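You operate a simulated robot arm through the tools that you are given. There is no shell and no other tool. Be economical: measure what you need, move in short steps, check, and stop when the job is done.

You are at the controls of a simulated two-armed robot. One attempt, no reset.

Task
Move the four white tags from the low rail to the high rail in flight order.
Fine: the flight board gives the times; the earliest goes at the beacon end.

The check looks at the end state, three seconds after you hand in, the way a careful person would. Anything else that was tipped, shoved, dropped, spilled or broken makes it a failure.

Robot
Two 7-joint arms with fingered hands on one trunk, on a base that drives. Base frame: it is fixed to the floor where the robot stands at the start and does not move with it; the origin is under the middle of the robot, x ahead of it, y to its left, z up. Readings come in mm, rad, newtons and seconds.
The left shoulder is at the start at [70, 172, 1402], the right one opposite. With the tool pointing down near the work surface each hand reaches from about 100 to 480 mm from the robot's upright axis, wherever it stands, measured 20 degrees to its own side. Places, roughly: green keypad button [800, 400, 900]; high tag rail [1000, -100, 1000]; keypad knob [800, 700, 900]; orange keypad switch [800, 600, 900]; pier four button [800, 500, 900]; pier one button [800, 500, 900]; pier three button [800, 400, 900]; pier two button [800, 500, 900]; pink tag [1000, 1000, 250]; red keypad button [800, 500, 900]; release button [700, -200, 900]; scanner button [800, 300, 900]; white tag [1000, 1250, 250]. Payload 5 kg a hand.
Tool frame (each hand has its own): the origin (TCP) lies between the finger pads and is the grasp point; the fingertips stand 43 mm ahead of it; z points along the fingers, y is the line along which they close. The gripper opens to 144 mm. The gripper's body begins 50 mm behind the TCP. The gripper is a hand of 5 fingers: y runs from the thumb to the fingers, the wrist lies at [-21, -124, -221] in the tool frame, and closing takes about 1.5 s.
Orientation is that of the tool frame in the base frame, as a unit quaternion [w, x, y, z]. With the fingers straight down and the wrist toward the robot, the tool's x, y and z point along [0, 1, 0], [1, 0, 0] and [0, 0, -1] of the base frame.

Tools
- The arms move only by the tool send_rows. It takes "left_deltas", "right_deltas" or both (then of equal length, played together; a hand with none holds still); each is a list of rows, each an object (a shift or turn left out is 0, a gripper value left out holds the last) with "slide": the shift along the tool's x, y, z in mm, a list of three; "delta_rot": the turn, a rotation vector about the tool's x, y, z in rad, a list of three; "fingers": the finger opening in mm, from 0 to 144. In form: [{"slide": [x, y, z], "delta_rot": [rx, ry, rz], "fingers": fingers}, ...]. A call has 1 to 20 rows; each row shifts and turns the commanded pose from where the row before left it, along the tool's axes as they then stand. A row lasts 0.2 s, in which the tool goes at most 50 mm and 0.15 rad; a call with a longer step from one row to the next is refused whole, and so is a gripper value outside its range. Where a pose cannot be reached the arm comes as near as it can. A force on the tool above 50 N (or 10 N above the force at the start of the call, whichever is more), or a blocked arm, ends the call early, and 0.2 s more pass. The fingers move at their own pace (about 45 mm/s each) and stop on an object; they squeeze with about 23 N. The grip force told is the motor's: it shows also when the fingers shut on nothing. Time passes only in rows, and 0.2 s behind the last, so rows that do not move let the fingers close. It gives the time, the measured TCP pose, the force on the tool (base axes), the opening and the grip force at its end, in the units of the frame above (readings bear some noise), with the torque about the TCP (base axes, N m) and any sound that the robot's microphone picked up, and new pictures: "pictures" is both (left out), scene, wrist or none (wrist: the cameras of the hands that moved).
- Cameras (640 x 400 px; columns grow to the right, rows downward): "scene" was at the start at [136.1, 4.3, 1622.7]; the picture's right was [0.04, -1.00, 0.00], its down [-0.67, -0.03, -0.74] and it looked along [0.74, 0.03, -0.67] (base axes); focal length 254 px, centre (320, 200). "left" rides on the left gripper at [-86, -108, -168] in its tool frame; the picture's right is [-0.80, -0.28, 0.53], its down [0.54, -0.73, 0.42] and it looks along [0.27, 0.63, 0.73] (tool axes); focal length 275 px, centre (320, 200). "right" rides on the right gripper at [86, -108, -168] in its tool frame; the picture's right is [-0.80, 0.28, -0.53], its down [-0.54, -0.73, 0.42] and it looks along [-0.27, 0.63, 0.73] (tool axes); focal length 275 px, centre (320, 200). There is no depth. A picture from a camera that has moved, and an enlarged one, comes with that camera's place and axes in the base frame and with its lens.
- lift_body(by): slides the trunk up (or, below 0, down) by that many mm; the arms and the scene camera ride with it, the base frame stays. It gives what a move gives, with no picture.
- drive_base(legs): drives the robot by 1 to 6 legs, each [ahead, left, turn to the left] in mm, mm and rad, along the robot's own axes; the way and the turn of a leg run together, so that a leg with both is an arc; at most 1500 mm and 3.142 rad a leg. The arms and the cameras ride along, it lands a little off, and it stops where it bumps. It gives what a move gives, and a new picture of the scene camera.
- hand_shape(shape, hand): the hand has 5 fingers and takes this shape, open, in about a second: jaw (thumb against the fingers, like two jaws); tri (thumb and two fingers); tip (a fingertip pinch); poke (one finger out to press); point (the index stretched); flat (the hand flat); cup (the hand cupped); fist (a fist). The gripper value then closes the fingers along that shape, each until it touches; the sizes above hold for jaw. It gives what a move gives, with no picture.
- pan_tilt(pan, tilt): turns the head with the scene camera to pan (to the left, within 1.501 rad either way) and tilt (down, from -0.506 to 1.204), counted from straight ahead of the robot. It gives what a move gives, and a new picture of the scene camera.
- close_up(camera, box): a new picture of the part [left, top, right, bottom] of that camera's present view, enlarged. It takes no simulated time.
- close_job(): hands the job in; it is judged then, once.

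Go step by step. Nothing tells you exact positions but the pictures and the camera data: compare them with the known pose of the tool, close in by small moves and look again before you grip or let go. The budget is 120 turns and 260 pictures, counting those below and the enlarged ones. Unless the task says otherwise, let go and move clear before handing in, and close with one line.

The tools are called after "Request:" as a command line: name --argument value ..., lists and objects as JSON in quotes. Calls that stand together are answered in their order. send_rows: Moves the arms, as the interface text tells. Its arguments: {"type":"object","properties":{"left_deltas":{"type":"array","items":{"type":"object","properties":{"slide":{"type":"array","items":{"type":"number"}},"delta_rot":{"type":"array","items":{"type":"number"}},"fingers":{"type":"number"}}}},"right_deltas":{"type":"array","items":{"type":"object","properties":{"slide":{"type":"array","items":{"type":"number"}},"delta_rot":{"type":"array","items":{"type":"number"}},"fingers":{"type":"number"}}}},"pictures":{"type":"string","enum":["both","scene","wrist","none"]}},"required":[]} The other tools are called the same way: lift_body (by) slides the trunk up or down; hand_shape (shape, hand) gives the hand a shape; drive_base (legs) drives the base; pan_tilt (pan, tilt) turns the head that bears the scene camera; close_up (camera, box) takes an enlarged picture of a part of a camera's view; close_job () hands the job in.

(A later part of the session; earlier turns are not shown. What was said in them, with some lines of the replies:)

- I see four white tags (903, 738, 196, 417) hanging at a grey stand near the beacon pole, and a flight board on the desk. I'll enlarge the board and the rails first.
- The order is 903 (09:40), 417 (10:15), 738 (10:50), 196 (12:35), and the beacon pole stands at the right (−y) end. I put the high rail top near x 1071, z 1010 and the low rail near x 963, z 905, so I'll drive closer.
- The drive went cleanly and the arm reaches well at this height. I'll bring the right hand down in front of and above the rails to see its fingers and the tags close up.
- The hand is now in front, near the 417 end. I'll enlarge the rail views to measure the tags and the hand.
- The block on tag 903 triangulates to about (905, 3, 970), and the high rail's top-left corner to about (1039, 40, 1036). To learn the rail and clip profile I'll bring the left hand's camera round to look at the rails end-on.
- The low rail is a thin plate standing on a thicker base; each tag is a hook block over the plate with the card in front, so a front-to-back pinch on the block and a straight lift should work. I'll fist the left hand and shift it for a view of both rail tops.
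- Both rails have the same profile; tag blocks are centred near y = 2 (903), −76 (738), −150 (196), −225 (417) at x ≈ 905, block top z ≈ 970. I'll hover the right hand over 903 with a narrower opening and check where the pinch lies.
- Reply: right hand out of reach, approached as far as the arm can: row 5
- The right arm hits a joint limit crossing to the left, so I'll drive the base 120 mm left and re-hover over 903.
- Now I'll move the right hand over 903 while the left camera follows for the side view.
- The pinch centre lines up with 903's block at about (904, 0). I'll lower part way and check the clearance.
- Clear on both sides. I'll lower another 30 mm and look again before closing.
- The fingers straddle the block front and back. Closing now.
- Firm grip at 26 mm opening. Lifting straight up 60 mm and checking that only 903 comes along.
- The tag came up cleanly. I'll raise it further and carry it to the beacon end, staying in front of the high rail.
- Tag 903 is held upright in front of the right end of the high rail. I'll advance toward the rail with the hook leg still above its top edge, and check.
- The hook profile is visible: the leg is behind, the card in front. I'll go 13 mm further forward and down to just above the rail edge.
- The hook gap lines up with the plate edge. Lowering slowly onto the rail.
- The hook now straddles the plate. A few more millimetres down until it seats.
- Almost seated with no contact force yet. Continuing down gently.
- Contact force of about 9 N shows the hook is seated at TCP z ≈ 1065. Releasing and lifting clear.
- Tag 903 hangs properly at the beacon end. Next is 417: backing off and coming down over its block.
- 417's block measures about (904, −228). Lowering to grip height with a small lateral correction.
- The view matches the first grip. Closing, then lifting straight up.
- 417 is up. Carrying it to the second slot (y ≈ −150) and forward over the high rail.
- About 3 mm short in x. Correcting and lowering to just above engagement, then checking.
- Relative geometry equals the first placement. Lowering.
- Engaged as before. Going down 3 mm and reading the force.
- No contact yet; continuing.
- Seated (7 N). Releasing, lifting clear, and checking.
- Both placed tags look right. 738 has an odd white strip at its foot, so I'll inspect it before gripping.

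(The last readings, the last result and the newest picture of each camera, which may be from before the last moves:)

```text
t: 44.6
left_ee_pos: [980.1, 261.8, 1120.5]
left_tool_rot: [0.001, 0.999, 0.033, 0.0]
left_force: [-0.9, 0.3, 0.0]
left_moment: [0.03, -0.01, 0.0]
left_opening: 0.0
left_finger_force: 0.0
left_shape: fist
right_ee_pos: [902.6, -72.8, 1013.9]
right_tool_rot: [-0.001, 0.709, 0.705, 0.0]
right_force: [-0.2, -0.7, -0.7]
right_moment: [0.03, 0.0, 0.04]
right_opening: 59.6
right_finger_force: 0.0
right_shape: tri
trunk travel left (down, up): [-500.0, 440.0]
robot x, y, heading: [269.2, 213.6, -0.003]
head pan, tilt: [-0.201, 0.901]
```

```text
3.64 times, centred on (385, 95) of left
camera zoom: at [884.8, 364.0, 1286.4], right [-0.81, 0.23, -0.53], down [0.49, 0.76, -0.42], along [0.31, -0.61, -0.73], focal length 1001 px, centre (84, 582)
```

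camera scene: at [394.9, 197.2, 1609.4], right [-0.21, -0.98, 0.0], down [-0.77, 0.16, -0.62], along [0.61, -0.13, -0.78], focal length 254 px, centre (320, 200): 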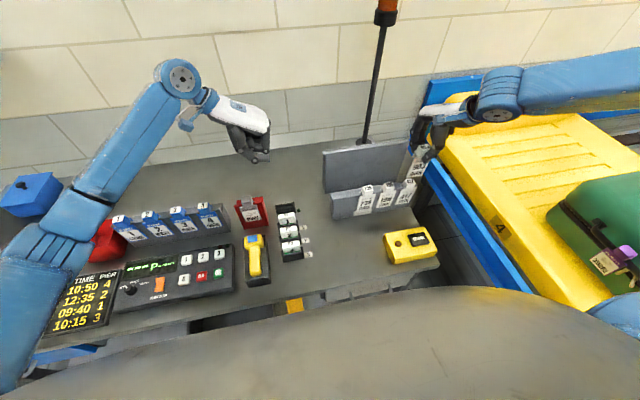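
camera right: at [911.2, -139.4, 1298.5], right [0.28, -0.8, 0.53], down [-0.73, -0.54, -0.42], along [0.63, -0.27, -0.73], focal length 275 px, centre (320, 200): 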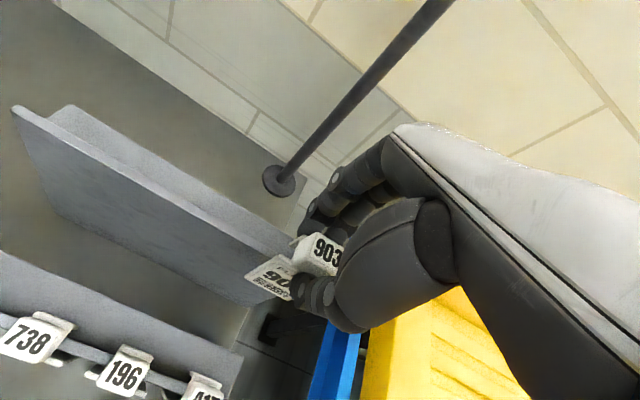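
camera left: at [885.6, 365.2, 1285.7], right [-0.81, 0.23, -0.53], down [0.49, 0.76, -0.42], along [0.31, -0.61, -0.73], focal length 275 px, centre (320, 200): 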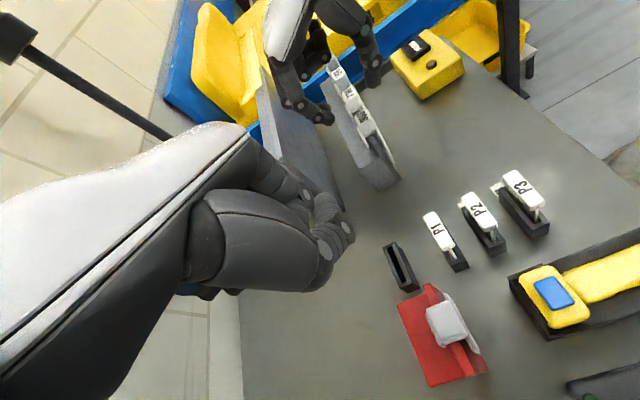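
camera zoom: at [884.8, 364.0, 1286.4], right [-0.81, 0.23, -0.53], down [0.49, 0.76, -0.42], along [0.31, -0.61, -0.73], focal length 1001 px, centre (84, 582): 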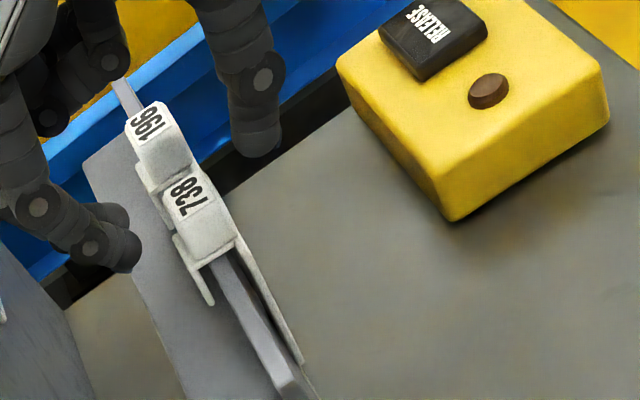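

That strip is just a blank label on the rail face. Lowering onto 738, gripping and lifting slowly.

Request:
send_rows --right_deltas '[{"slide": [1, 0.5, 15]}, {"slide": [0, 0, 15]}, {"slide": [0, 0, 8]}, {}]' --pictures "none"

Request:
close_up --camera "right" --box '[180, 140, 480, 390]'

Request:
close_up --camera "left" --box '[280, 20, 420, 140]'

```text
t: 45.6
left_ee_pos: [980.0, 261.2, 1119.8]
left_tool_rot: [0.0, 0.999, 0.033, -0.001]
left_force: [-0.3, -1.3, -0.5]
left_moment: [0.01, 0.02, -0.02]
left_opening: 0.0
left_finger_force: 0.1
left_shape: fist
right_ee_pos: [905.1, -73.2, 975.8]
right_tool_rot: [0.0, 0.709, 0.706, 0.001]
right_force: [0.4, -0.1, 1.2]
right_moment: [0.06, 0.01, 0.01]
right_opening: 59.8
right_finger_force: 0.0
right_shape: tri
trunk travel left (down, up): [-500.0, 440.0]
robot x, y, heading: [266.2, 210.4, -0.005]
head pan, tilt: [-0.201, 0.901]
```

```text
1.60 times, centred on (330, 265) of right
camera zoom: at [796.0, 12.6, 1142.9], right [0.28, -0.8, 0.53], down [-0.73, -0.54, -0.42], along [0.63, -0.27, -0.73], focal length 440 px, centre (304, 96)
```

zoom: 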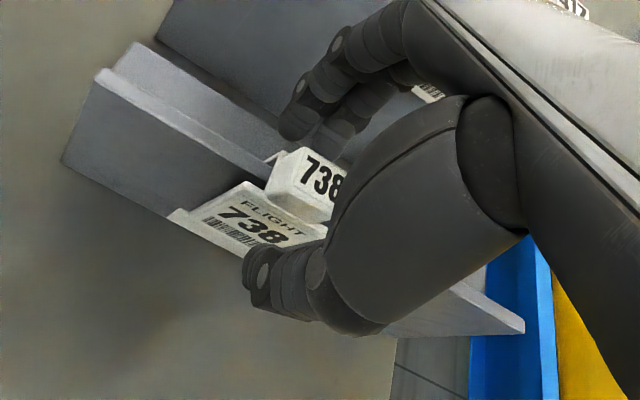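

```text
3.33 times, centred on (350, 80) of left
camera zoom: at [885.6, 364.1, 1285.9], right [-0.81, 0.23, -0.53], down [0.49, 0.76, -0.42], along [0.31, -0.61, -0.73], focal length 918 px, centre (220, 600)
```

zoom: 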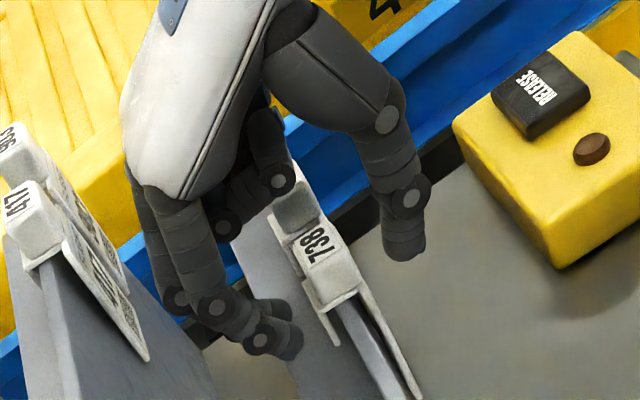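

The tag sits ~3 mm further to −y than my hand; correcting, then gripping and lifting.

Request:
send_rows --right_deltas '[{"slide": [-3.5, -1, 0]}, {}, {"fingers": 0}, {}, {}, {}, {}, {}, {}, {"slide": [0, 0, -8]}, {"slide": [0, 0, -15]}, {"slide": [0, 0, -30]}, {"slide": [0, 0, -35]}, {"slide": [0, 0, -35]}, {"slide": [0, 0, -30]}, {}]' --pictures "none"

Request:
close_up --camera "right" --box '[150, 150, 450, 390]'

Request:
close_up --camera "left" --box '[220, 0, 400, 150]'

```text
t: 49.0
left_ee_pos: [980.9, 261.0, 1119.4]
left_tool_rot: [0.0, 0.999, 0.032, -0.001]
left_force: [0.0, -0.6, 0.1]
left_moment: [0.0, 0.01, 0.01]
left_opening: 0.1
left_finger_force: 0.1
left_shape: fist
right_ee_pos: [903.8, -77.6, 1129.5]
right_tool_rot: [-0.002, 0.709, 0.705, 0.0]
right_force: [0.6, 0.1, -0.8]
right_moment: [0.02, 0.01, -0.01]
right_opening: 26.3
right_finger_force: 23.3
right_shape: tri
trunk travel left (down, up): [-500.0, 440.0]
robot x, y, heading: [265.7, 212.3, -0.006]
head pan, tilt: [-0.201, 0.901]
```

```text
1.67 times, centred on (300, 270) of right
camera zoom: at [795.6, 8.4, 1296.7], right [0.28, -0.8, 0.53], down [-0.73, -0.54, -0.42], along [0.62, -0.27, -0.73], focal length 459 px, centre (353, 83)
```

zoom: 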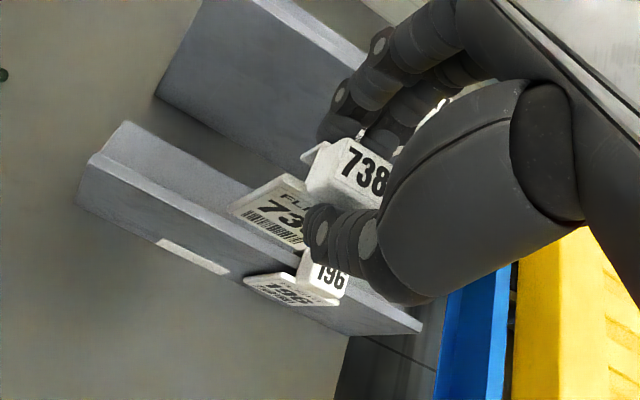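

```text
2.67 times, centred on (310, 75) of left
camera zoom: at [886.1, 364.2, 1285.6], right [-0.81, 0.23, -0.53], down [0.49, 0.76, -0.42], along [0.31, -0.61, -0.73], focal length 734 px, centre (347, 533)
```

zoom: 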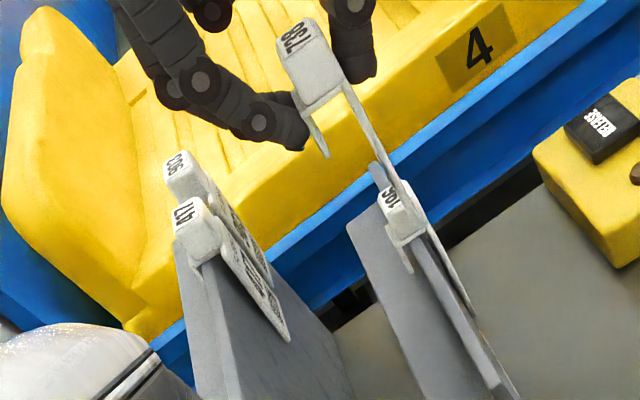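

738 came off cleanly. Advancing forward over the third slot (y ≈ −75).

Request:
send_rows --right_deltas '[{"slide": [2, 35, 0]}, {"slide": [0, 35, 0]}, {"slide": [0, 35, 0]}, {"slide": [0, 23, 0]}, {}, {"slide": [0, 0, 10]}, {"slide": [0, 0, 10]}, {}, {}]' --pictures "none"

Request:
close_up --camera "left" --box '[210, 0, 330, 100]'

Request:
close_up --camera "right" --box '[220, 190, 370, 310]'

```text
t: 51.0
left_ee_pos: [980.8, 261.2, 1118.8]
left_tool_rot: [0.001, 0.999, 0.032, 0.0]
left_force: [0.2, 0.2, 1.6]
left_moment: [0.0, -0.01, 0.02]
left_opening: 0.0
left_finger_force: 0.0
left_shape: fist
right_ee_pos: [1031.2, -75.4, 1109.9]
right_tool_rot: [0.0, 0.709, 0.705, 0.001]
right_force: [-0.1, 0.5, -0.8]
right_moment: [0.06, -0.03, 0.01]
right_opening: 26.3
right_finger_force: 23.4
right_shape: tri
trunk travel left (down, up): [-500.0, 440.0]
robot x, y, heading: [268.9, 208.4, -0.006]
head pan, tilt: [-0.201, 0.901]
```

```text
4.00 times, centred on (270, 50) of left
camera zoom: at [885.7, 364.4, 1285.8], right [-0.81, 0.23, -0.53], down [0.49, 0.76, -0.42], along [0.31, -0.61, -0.73], focal length 1101 px, centre (520, 800)
```

zoom: 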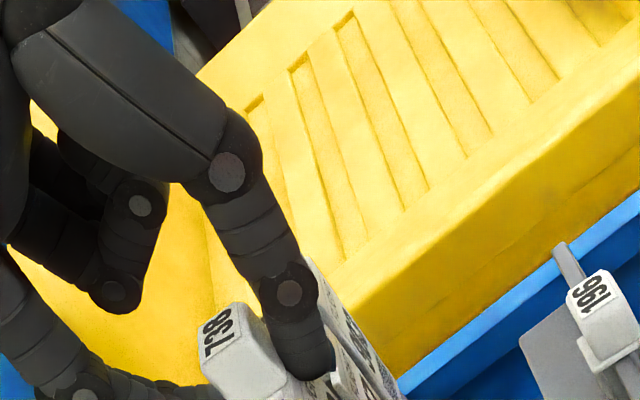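

```text
3.33 times, centred on (295, 250) of right
camera zoom: at [924.0, 11.0, 1276.6], right [0.28, -0.8, 0.53], down [-0.73, -0.54, -0.42], along [0.63, -0.27, -0.73], focal length 918 px, centre (403, 33)
```

zoom: 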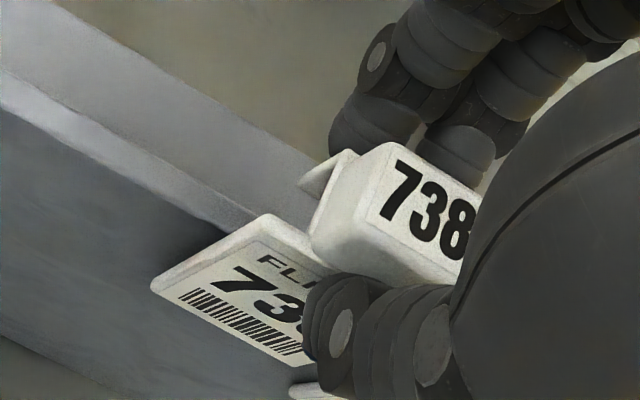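

Nearly identical to before, ~1 mm short in x. Adjusting and lowering.

Request:
send_rows --right_deltas '[{"slide": [0, 1.3, 8]}, {"slide": [0, 0, 8]}, {"slide": [0, 0, 8]}, {"slide": [0, 0, 8]}, {"slide": [0, 0, 6]}, {}]' --pictures "none"

Request:
close_up --camera "left" --box '[220, 40, 340, 140]'

Request:
close_up --camera "right" --box '[220, 190, 370, 310]'

```text
t: 52.4
left_ee_pos: [979.6, 261.8, 1118.6]
left_tool_rot: [0.0, 0.999, 0.033, 0.001]
left_force: [0.0, 0.6, -0.4]
left_moment: [-0.01, 0.03, 0.02]
left_opening: 0.1
left_finger_force: 0.0
left_shape: fist
right_ee_pos: [1032.3, -76.3, 1072.1]
right_tool_rot: [-0.001, 0.708, 0.706, 0.001]
right_force: [0.3, -0.4, -1.2]
right_moment: [-0.02, -0.02, -0.03]
right_opening: 26.4
right_finger_force: 22.8
right_shape: tri
trunk travel left (down, up): [-500.0, 440.0]
robot x, y, heading: [264.7, 212.2, -0.008]
head pan, tilt: [-0.201, 0.901]
```

```text
4.00 times, centred on (280, 90) of left
camera zoom: at [885.6, 364.5, 1285.9], right [-0.81, 0.23, -0.53], down [0.49, 0.76, -0.42], along [0.31, -0.61, -0.73], focal length 1101 px, centre (480, 640)
```

zoom: 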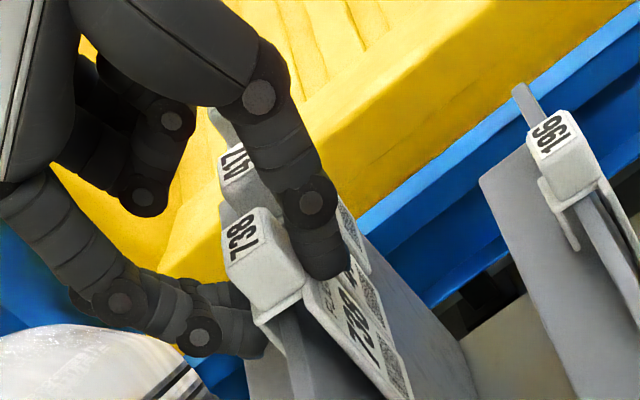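

```text
3.33 times, centred on (295, 250) of right
camera zoom: at [924.6, 9.7, 1238.9], right [0.28, -0.8, 0.53], down [-0.73, -0.54, -0.42], along [0.63, -0.27, -0.73], focal length 918 px, centre (403, 33)
```

zoom: 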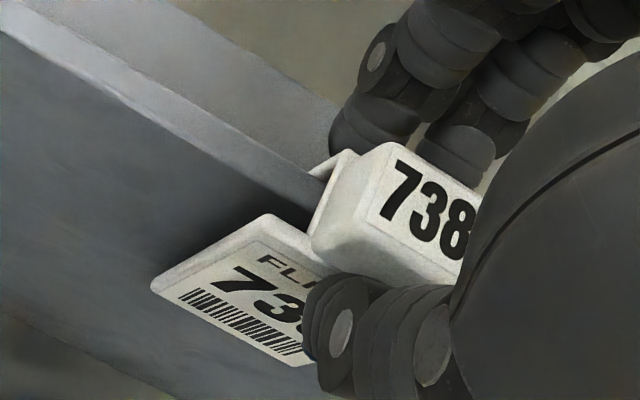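

Engaged. Lowering the last ~6 mm.

Request:
send_rows --right_deltas '[{"slide": [0, 0, 2]}, {"slide": [0, 0, 2]}, {"slide": [0, 0, 1]}, {}]' --pictures "none"

```text
t: 53.4
left_ee_pos: [979.5, 261.7, 1118.9]
left_tool_rot: [0.0, 0.999, 0.032, 0.0]
left_force: [-0.3, -0.9, 0.4]
left_moment: [0.0, 0.0, -0.02]
left_opening: 0.0
left_finger_force: 0.1
left_shape: fist
right_ee_pos: [1032.9, -75.7, 1068.4]
right_tool_rot: [0.0, 0.709, 0.705, 0.0]
right_force: [-0.4, 0.5, -1.2]
right_moment: [-0.01, 0.01, 0.03]
right_opening: 26.5
right_finger_force: 22.9
right_shape: tri
trunk travel left (down, up): [-500.0, 440.0]
robot x, y, heading: [268.8, 212.5, -0.005]
head pan, tilt: [-0.201, 0.901]
```

Request:
send_rows --right_deltas '[{"slide": [0, 0, 1.5]}, {"slide": [0, 0, 1]}, {}]' --pictures "none"

```text
t: 54.2
left_ee_pos: [980.3, 262.6, 1119.6]
left_tool_rot: [0.0, 0.999, 0.032, 0.0]
left_force: [0.1, 0.9, 0.0]
left_moment: [0.03, 0.02, 0.0]
left_opening: 0.2
left_finger_force: 0.0
left_shape: fist
right_ee_pos: [1033.7, -76.8, 1065.6]
right_tool_rot: [0.001, 0.709, 0.705, 0.001]
right_force: [0.4, -0.1, 4.7]
right_moment: [0.0, -0.02, 0.01]
right_opening: 26.5
right_finger_force: 23.2
right_shape: tri
trunk travel left (down, up): [-500.0, 440.0]
robot x, y, heading: [264.0, 209.9, -0.004]
head pan, tilt: [-0.201, 0.901]
```

Seated. Releasing, lifting, and moving over 196.

Request:
send_rows --right_deltas '[{"slide": [0, 0, 0], "fingers": 60}, {}, {}, {}, {"slide": [0, 0, -20]}, {"slide": [0, 0, -30]}, {"slide": [0, 0, -30]}, {"slide": [0, -40, 0]}, {"slide": [0, -45, 0]}, {"slide": [0, -45, 5]}, {"slide": [-37, 0, 0]}, {"slide": [-37, 0, 0]}, {"slide": [0, 0, 45]}, {"slide": [0, 0, 45]}, {"slide": [0, 0, 35]}, {}]' --pictures "none"

Request:
close_up --camera "right" --box '[150, 150, 450, 390]'

Request:
close_up --camera "left" --box '[220, 0, 400, 150]'

```text
t: 57.6
left_ee_pos: [979.0, 262.4, 1118.7]
left_tool_rot: [0.0, 1.0, 0.031, -0.001]
left_force: [-0.1, -0.3, 0.1]
left_moment: [-0.02, -0.01, -0.01]
left_opening: 0.0
left_finger_force: 0.0
left_shape: fist
right_ee_pos: [904.2, -149.1, 1015.3]
right_tool_rot: [0.0, 0.709, 0.705, 0.0]
right_force: [-1.0, -0.5, 0.3]
right_moment: [-0.03, 0.0, 0.0]
right_opening: 59.7
right_finger_force: 0.1
right_shape: tri
trunk travel left (down, up): [-500.0, 440.0]
robot x, y, heading: [268.2, 212.1, -0.008]
head pan, tilt: [-0.201, 0.901]
```

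```text
1.67 times, centred on (300, 270) of right
camera zoom: at [795.0, -62.9, 1181.5], right [0.28, -0.8, 0.53], down [-0.73, -0.54, -0.42], along [0.63, -0.27, -0.73], focal length 459 px, centre (353, 83)
```

zoom: 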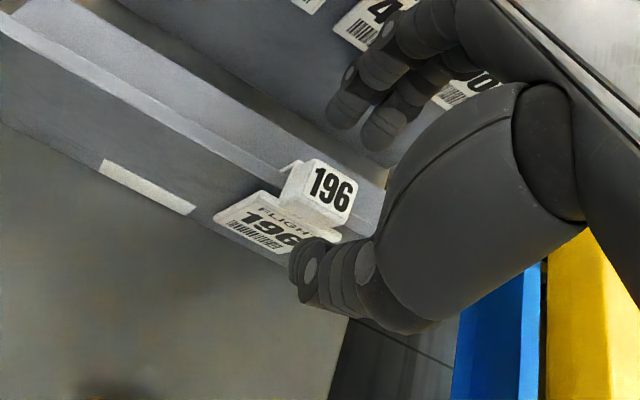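

```text
2.67 times, centred on (310, 75) of left
camera zoom: at [885.4, 365.0, 1285.9], right [-0.81, 0.23, -0.53], down [0.49, 0.76, -0.42], along [0.31, -0.61, -0.73], focal length 734 px, centre (347, 533)
```

zoom: 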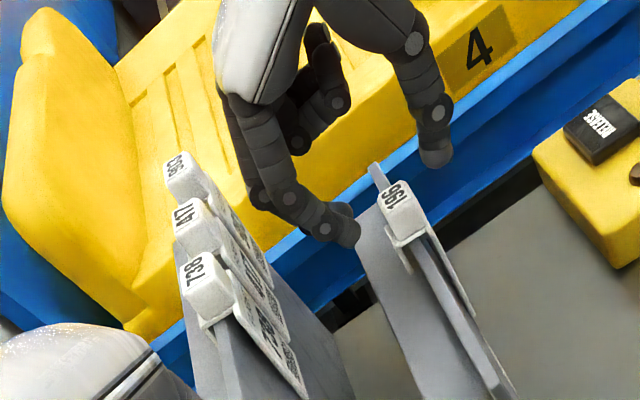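

Three tags hang in order. Lowering onto 196.

Request:
send_rows --right_deltas '[{"slide": [-1.5, -0.5, 15]}, {"slide": [0, 0, 15]}, {"slide": [0, 0, 9]}, {}]' --pictures "none"

Request:
close_up --camera "right" --box '[180, 140, 480, 390]'

```text
t: 58.6
left_ee_pos: [979.4, 261.8, 1119.2]
left_tool_rot: [0.0, 0.999, 0.033, -0.001]
left_force: [-0.1, 0.3, 0.3]
left_moment: [0.01, -0.03, 0.02]
left_opening: 0.3
left_finger_force: 0.0
left_shape: fist
right_ee_pos: [900.7, -151.1, 975.7]
right_tool_rot: [0.0, 0.709, 0.705, 0.0]
right_force: [0.6, -0.3, 0.3]
right_moment: [-0.02, 0.01, -0.03]
right_opening: 60.0
right_finger_force: 0.1
right_shape: tri
trunk travel left (down, up): [-500.0, 440.0]
robot x, y, heading: [270.2, 214.7, -0.006]
head pan, tilt: [-0.201, 0.901]
```

```text
1.60 times, centred on (330, 265) of right
camera zoom: at [793.2, -65.3, 1142.0], right [0.28, -0.8, 0.53], down [-0.73, -0.54, -0.42], along [0.63, -0.27, -0.73], focal length 440 px, centre (304, 96)
```

zoom: 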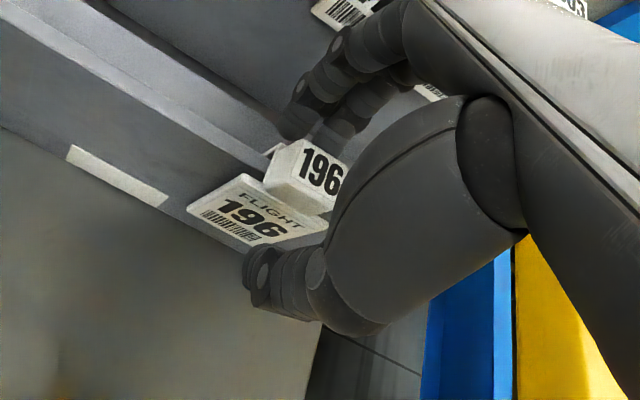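

Correcting 2 mm each way, then gripping and lifting 196.

Request:
send_rows --right_deltas '[{"slide": [-2, 2, 0]}, {}, {"fingers": 0}, {}, {}, {}, {}, {}, {}, {"slide": [0, 0, -8]}, {"slide": [0, 0, -15]}, {"slide": [0, 0, -30]}, {"slide": [0, 0, -35]}, {"slide": [0, 0, -35]}, {"slide": [0, 0, -30]}, {}]' --pictures "none"

Request:
close_up --camera "right" --box '[150, 150, 450, 390]'

Request:
close_up --camera "scene" --box '[300, 90, 460, 230]'

```text
t: 62.0
left_ee_pos: [980.5, 260.3, 1119.3]
left_tool_rot: [-0.001, 0.999, 0.032, 0.0]
left_force: [0.0, -0.7, 0.5]
left_moment: [0.01, 0.02, -0.03]
left_opening: 0.3
left_finger_force: 0.2
left_shape: fist
right_ee_pos: [902.8, -155.5, 1128.0]
right_tool_rot: [-0.001, 0.709, 0.705, 0.0]
right_force: [0.2, -0.6, -0.7]
right_moment: [0.0, 0.02, -0.01]
right_opening: 26.4
right_finger_force: 23.2
right_shape: tri
trunk travel left (down, up): [-500.0, 440.0]
robot x, y, heading: [269.2, 210.0, -0.003]
head pan, tilt: [-0.201, 0.901]
```

```text
1.67 times, centred on (300, 270) of right
camera zoom: at [795.7, -69.5, 1295.2], right [0.28, -0.8, 0.53], down [-0.73, -0.54, -0.42], along [0.62, -0.27, -0.73], focal length 459 px, centre (353, 83)
```

zoom: 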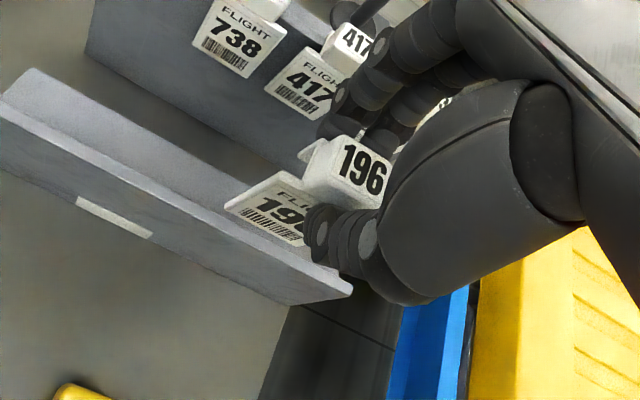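

```text
2.86 times, centred on (380, 160) of scene
camera zoom: at [394.7, 196.0, 1609.4], right [-0.21, -0.98, 0.0], down [-0.77, 0.16, -0.62], along [0.61, -0.13, -0.78], focal length 727 px, centre (149, 314)
```

zoom: 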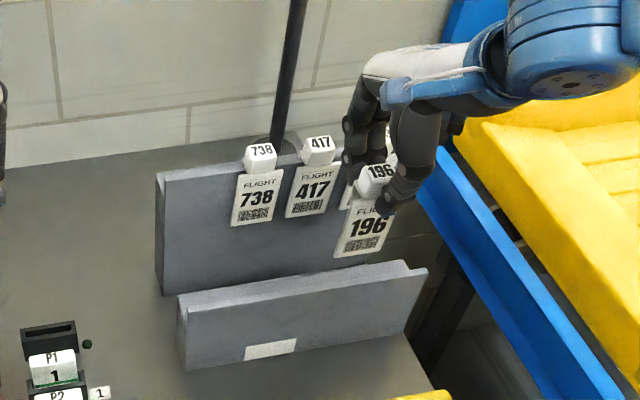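

Carrying 196 to the last (left) slot at y ≈ 0 and advancing.

Request:
send_rows --right_deltas '[{"slide": [40, 0, 0]}, {"slide": [40, 0, 0]}, {"slide": [40, 0, 0]}, {"slide": [34, 0, 0]}, {"slide": [0, 35, 0]}, {"slide": [0, 35, 0]}, {"slide": [0, 35, 0]}, {"slide": [0, 23, 0]}, {}, {"slide": [0, 0, 10]}, {"slide": [0, 0, 8]}, {}, {}]' --pictures "none"

Request:
close_up --camera "left" --box '[210, 20, 330, 120]'

Request:
close_up --camera "right" --box '[220, 190, 370, 310]'

```text
t: 64.8
left_ee_pos: [979.4, 261.4, 1119.8]
left_tool_rot: [0.0, 0.999, 0.032, 0.0]
left_force: [-0.5, -0.1, -1.1]
left_moment: [-0.04, 0.02, 0.03]
left_opening: 0.1
left_finger_force: 0.0
left_shape: fist
right_ee_pos: [1031.6, 0.1, 1111.2]
right_tool_rot: [-0.002, 0.708, 0.706, 0.001]
right_force: [0.2, -0.1, -0.3]
right_moment: [0.02, -0.01, 0.01]
right_opening: 26.5
right_finger_force: 22.9
right_shape: tri
trunk travel left (down, up): [-500.0, 440.0]
robot x, y, heading: [265.2, 209.6, -0.003]
head pan, tilt: [-0.201, 0.901]
```

```text
4.00 times, centred on (270, 70) of left
camera zoom: at [885.8, 364.6, 1285.8], right [-0.81, 0.23, -0.53], down [0.49, 0.76, -0.42], along [0.31, -0.61, -0.73], focal length 1101 px, centre (520, 720)
```

zoom: 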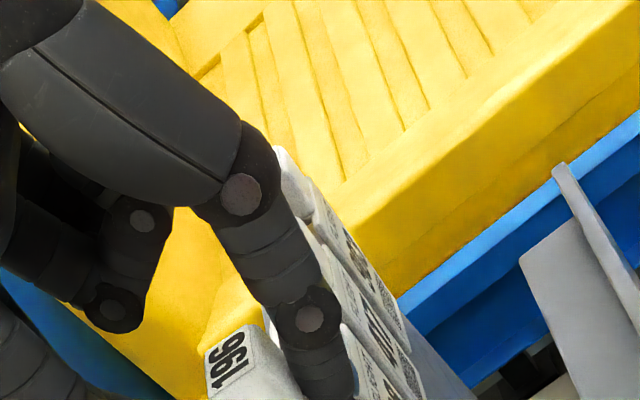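

```text
3.33 times, centred on (295, 250) of right
camera zoom: at [925.0, 86.2, 1276.9], right [0.28, -0.8, 0.53], down [-0.73, -0.54, -0.42], along [0.62, -0.27, -0.73], focal length 918 px, centre (403, 33)
```

zoom: 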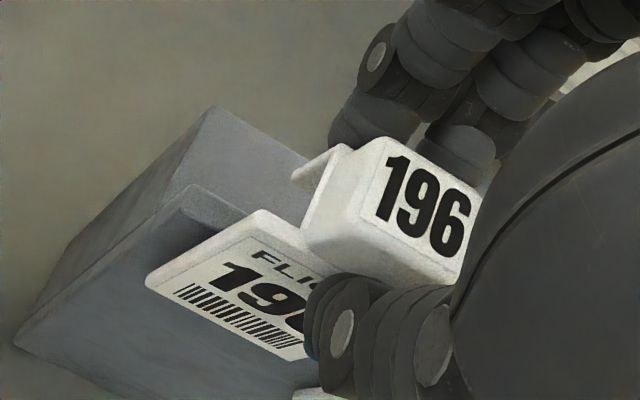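

The same relation as before, with the tag fully on the rail. Nudging 1 mm forward and lowering.

Request:
send_rows --right_deltas '[{"slide": [-1, 1.2, 8]}, {"slide": [0, 0, 8]}, {"slide": [0, 0, 8]}, {"slide": [0, 0, 8]}, {"slide": [0, 0, 7]}, {}]' --pictures "none"

Request:
close_up --camera "left" --box '[220, 60, 340, 160]'

Request:
close_up --camera "right" --box '[220, 190, 370, 310]'

```text
t: 66.2
left_ee_pos: [980.8, 261.6, 1118.5]
left_tool_rot: [0.0, 0.999, 0.032, 0.0]
left_force: [0.5, 0.1, -0.7]
left_moment: [-0.02, 0.03, 0.01]
left_opening: 0.0
left_finger_force: 0.1
left_shape: fist
right_ee_pos: [1032.5, 0.4, 1072.2]
right_tool_rot: [0.0, 0.709, 0.705, 0.0]
right_force: [0.5, 1.0, -0.4]
right_moment: [-0.01, -0.01, 0.03]
right_opening: 26.3
right_finger_force: 23.2
right_shape: tri
trunk travel left (down, up): [-500.0, 440.0]
robot x, y, heading: [268.0, 211.6, -0.004]
head pan, tilt: [-0.201, 0.901]
```

```text
4.00 times, centred on (280, 110) of left
camera zoom: at [885.5, 364.5, 1285.9], right [-0.81, 0.23, -0.53], down [0.49, 0.76, -0.42], along [0.31, -0.61, -0.73], focal length 1101 px, centre (480, 560)
```

zoom: 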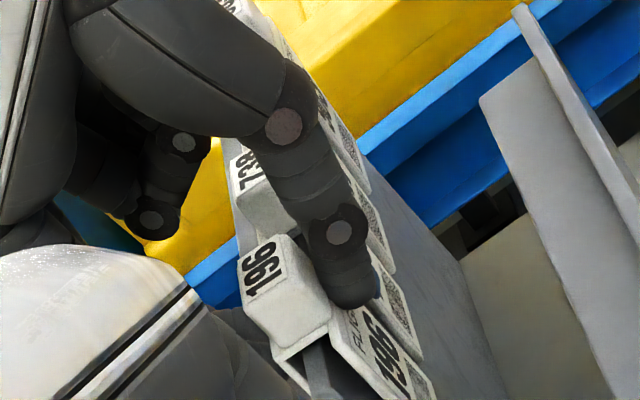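

```text
3.33 times, centred on (295, 250) of right
camera zoom: at [925.4, 86.2, 1238.1], right [0.28, -0.8, 0.53], down [-0.73, -0.54, -0.42], along [0.63, -0.27, -0.73], focal length 918 px, centre (403, 33)
```

zoom: 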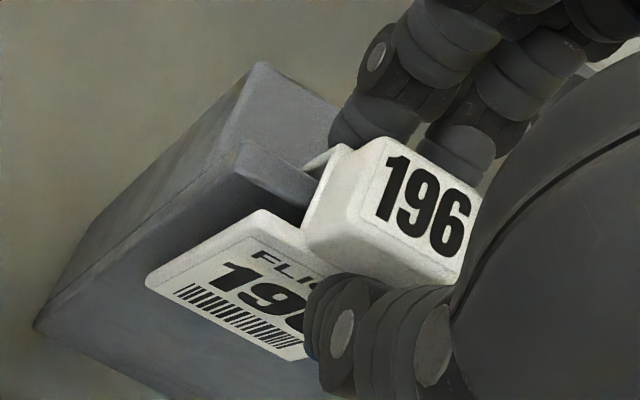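

The plate is in the hook gap. Lowering the last few millimetres.

Request:
send_rows --right_deltas '[{"slide": [0, 0, 2]}, {"slide": [0, 0, 2]}, {"slide": [0, 0, 1]}, {}]' --pictures "none"

```text
t: 67.2
left_ee_pos: [980.7, 261.4, 1119.1]
left_tool_rot: [0.0, 0.999, 0.032, 0.0]
left_force: [-0.4, 0.0, 0.1]
left_moment: [0.02, -0.01, 0.01]
left_opening: 0.2
left_finger_force: 0.1
left_shape: fist
right_ee_pos: [1033.1, 0.4, 1068.1]
right_tool_rot: [-0.001, 0.709, 0.705, 0.001]
right_force: [-0.4, 0.4, -1.0]
right_moment: [-0.01, 0.02, 0.0]
right_opening: 26.6
right_finger_force: 22.9
right_shape: tri
trunk travel left (down, up): [-500.0, 440.0]
robot x, y, heading: [267.0, 207.1, -0.006]
head pan, tilt: [-0.201, 0.901]
```

Request:
send_rows --right_deltas '[{"slide": [0, 0, 1.5]}, {"slide": [0, 0, 1]}, {}]' --pictures "none"

```text
t: 68.0
left_ee_pos: [979.2, 260.6, 1120.4]
left_tool_rot: [0.0, 1.0, 0.031, 0.0]
left_force: [0.3, 0.4, 0.4]
left_moment: [0.03, -0.02, 0.02]
left_opening: 0.0
left_finger_force: 0.1
left_shape: fist
right_ee_pos: [1033.1, -1.3, 1064.3]
right_tool_rot: [0.0, 0.709, 0.705, 0.001]
right_force: [0.5, -0.7, 7.0]
right_moment: [0.03, -0.01, 0.02]
right_opening: 26.6
right_finger_force: 22.9
right_shape: tri
trunk travel left (down, up): [-500.0, 440.0]
robot x, y, heading: [267.4, 213.5, -0.007]
head pan, tilt: [-0.201, 0.901]
```

Seated (7 N). Releasing, rising clear and backing away for a final look.

Request:
send_rows --right_deltas '[{"slide": [0, 0, 0], "fingers": 60}, {}, {}, {}, {"slide": [0, 0, -20]}, {"slide": [0, 0, -30]}, {"slide": [0, 0, -40]}, {"slide": [0, 0, -30]}, {"slide": [0, -40, -20]}, {"slide": [-40, -40, -20]}, {"slide": [-40, -40, -20]}, {"slide": [-40, 0, 0]}, {"slide": [-40, 0, 0]}, {"slide": [-40, 0, 0]}, {"slide": [-40, 0, 0]}, {}]' --pictures "scene"

Request:
close_up --camera "scene" --box '[300, 90, 460, 230]'

Request:
close_up --camera "left" --box '[220, 0, 420, 200]'

```text
refused: row 10 steps farther than a row can; nothing moved
```

```text
2.86 times, centred on (380, 160) of scene
camera zoom: at [393.5, 196.5, 1609.6], right [-0.21, -0.98, 0.0], down [-0.77, 0.16, -0.62], along [0.61, -0.13, -0.78], focal length 727 px, centre (149, 314)
```

zoom: 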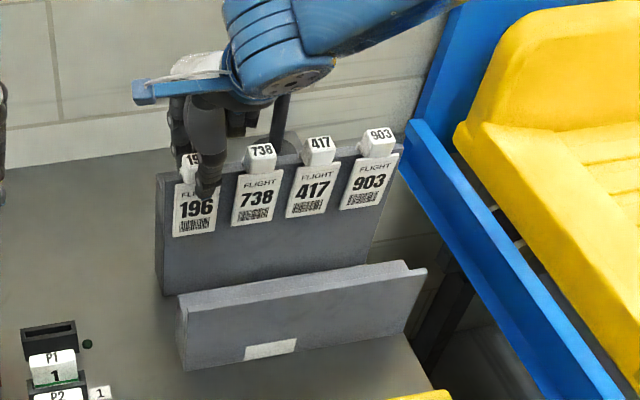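

```text
2.00 times, centred on (320, 100) of left
camera zoom: at [885.1, 364.6, 1286.2], right [-0.81, 0.23, -0.53], down [0.49, 0.76, -0.42], along [0.31, -0.61, -0.73], focal length 551 px, centre (320, 400)
```

zoom: 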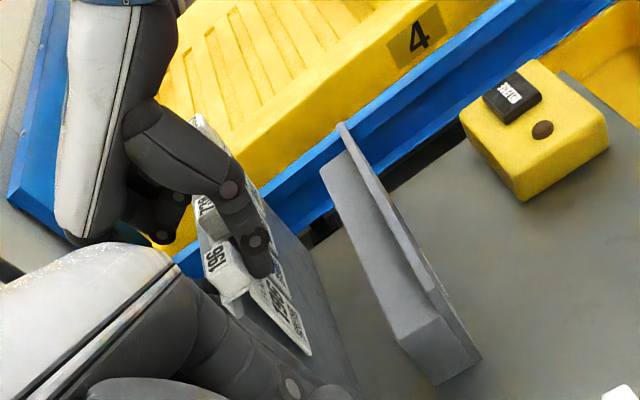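

The call was refused for one over-long row, so the hand still holds 196. I'll repeat it with shorter rows.

Request:
send_rows --right_deltas '[{"slide": [0, 0, 0], "fingers": 60}, {}, {}, {}, {"slide": [0, 0, -20]}, {"slide": [0, 0, -30]}, {"slide": [0, 0, -40]}, {"slide": [0, 0, -40]}, {"slide": [0, -40, -20]}, {"slide": [0, -40, -20]}, {"slide": [0, -40, 0]}, {"slide": [-40, 0, 0]}, {"slide": [-40, 0, 0]}, {"slide": [-40, 0, 0]}, {"slide": [-40, 0, 0]}, {"slide": [-40, 0, 0]}, {"slide": [-40, 0, 0]}, {}]' --pictures "scene"

Request:
close_up --camera "scene" --box '[300, 90, 460, 230]'

Request:
close_up --camera "left" --box '[220, 0, 420, 200]'

```text
t: 71.8
left_ee_pos: [980.7, 262.1, 1119.5]
left_tool_rot: [0.001, 0.999, 0.032, 0.001]
left_force: [-0.2, 0.1, -0.7]
left_moment: [0.01, 0.03, -0.01]
left_opening: 0.2
left_finger_force: 0.0
left_shape: fist
right_ee_pos: [911.7, -239.3, 1232.0]
right_tool_rot: [0.0, 0.708, 0.706, 0.0]
right_force: [0.6, 0.6, 0.7]
right_moment: [-0.06, 0.03, 0.0]
right_opening: 59.9
right_finger_force: 0.1
right_shape: tri
trunk travel left (down, up): [-500.0, 440.0]
robot x, y, heading: [268.6, 214.2, -0.009]
head pan, tilt: [-0.201, 0.901]
camera scene: at [394.8, 197.5, 1609.4], right [-0.21, -0.98, 0.0], down [-0.77, 0.16, -0.62], along [0.61, -0.13, -0.78], focal length 254 px, centre (320, 200)
```

scene: 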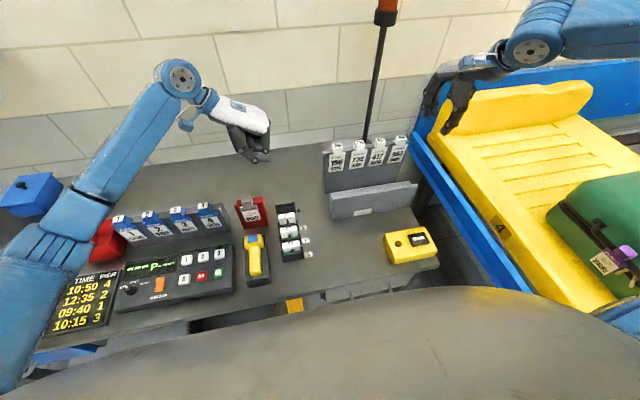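

```text
2.86 times, centred on (380, 160) of scene
camera zoom: at [394.8, 197.5, 1609.4], right [-0.21, -0.98, 0.0], down [-0.77, 0.16, -0.62], along [0.61, -0.13, -0.78], focal length 727 px, centre (149, 314)
```

zoom: 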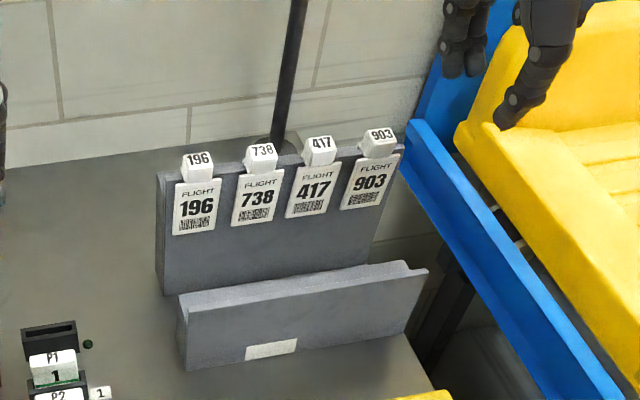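

```text
2.00 times, centred on (320, 100) of left
camera zoom: at [886.1, 365.4, 1285.5], right [-0.81, 0.23, -0.53], down [0.49, 0.76, -0.42], along [0.31, -0.61, -0.73], focal length 551 px, centre (320, 400)
```

zoom: 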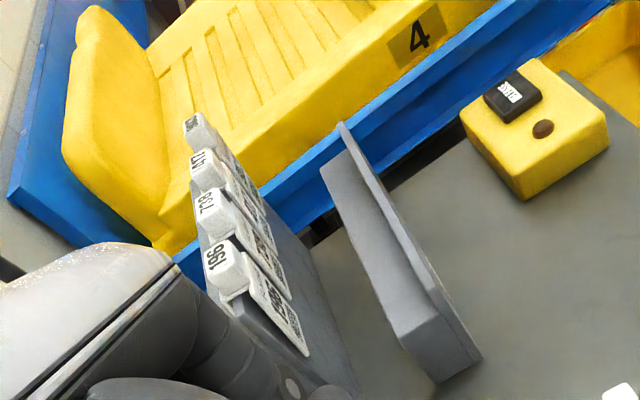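

All four tags hang seated on the high rail, reading from the beacon end 903, 417, 738, 196. Both hands are clear and nothing else has moved, so I'm handing in.

Request:
close_job

```text
The job is handed in.
```

The four white tags are on the high rail in flight order: from the beacon end, 903 (09:40), 417 (10:15), 738 (10:50), 196 (12:35).
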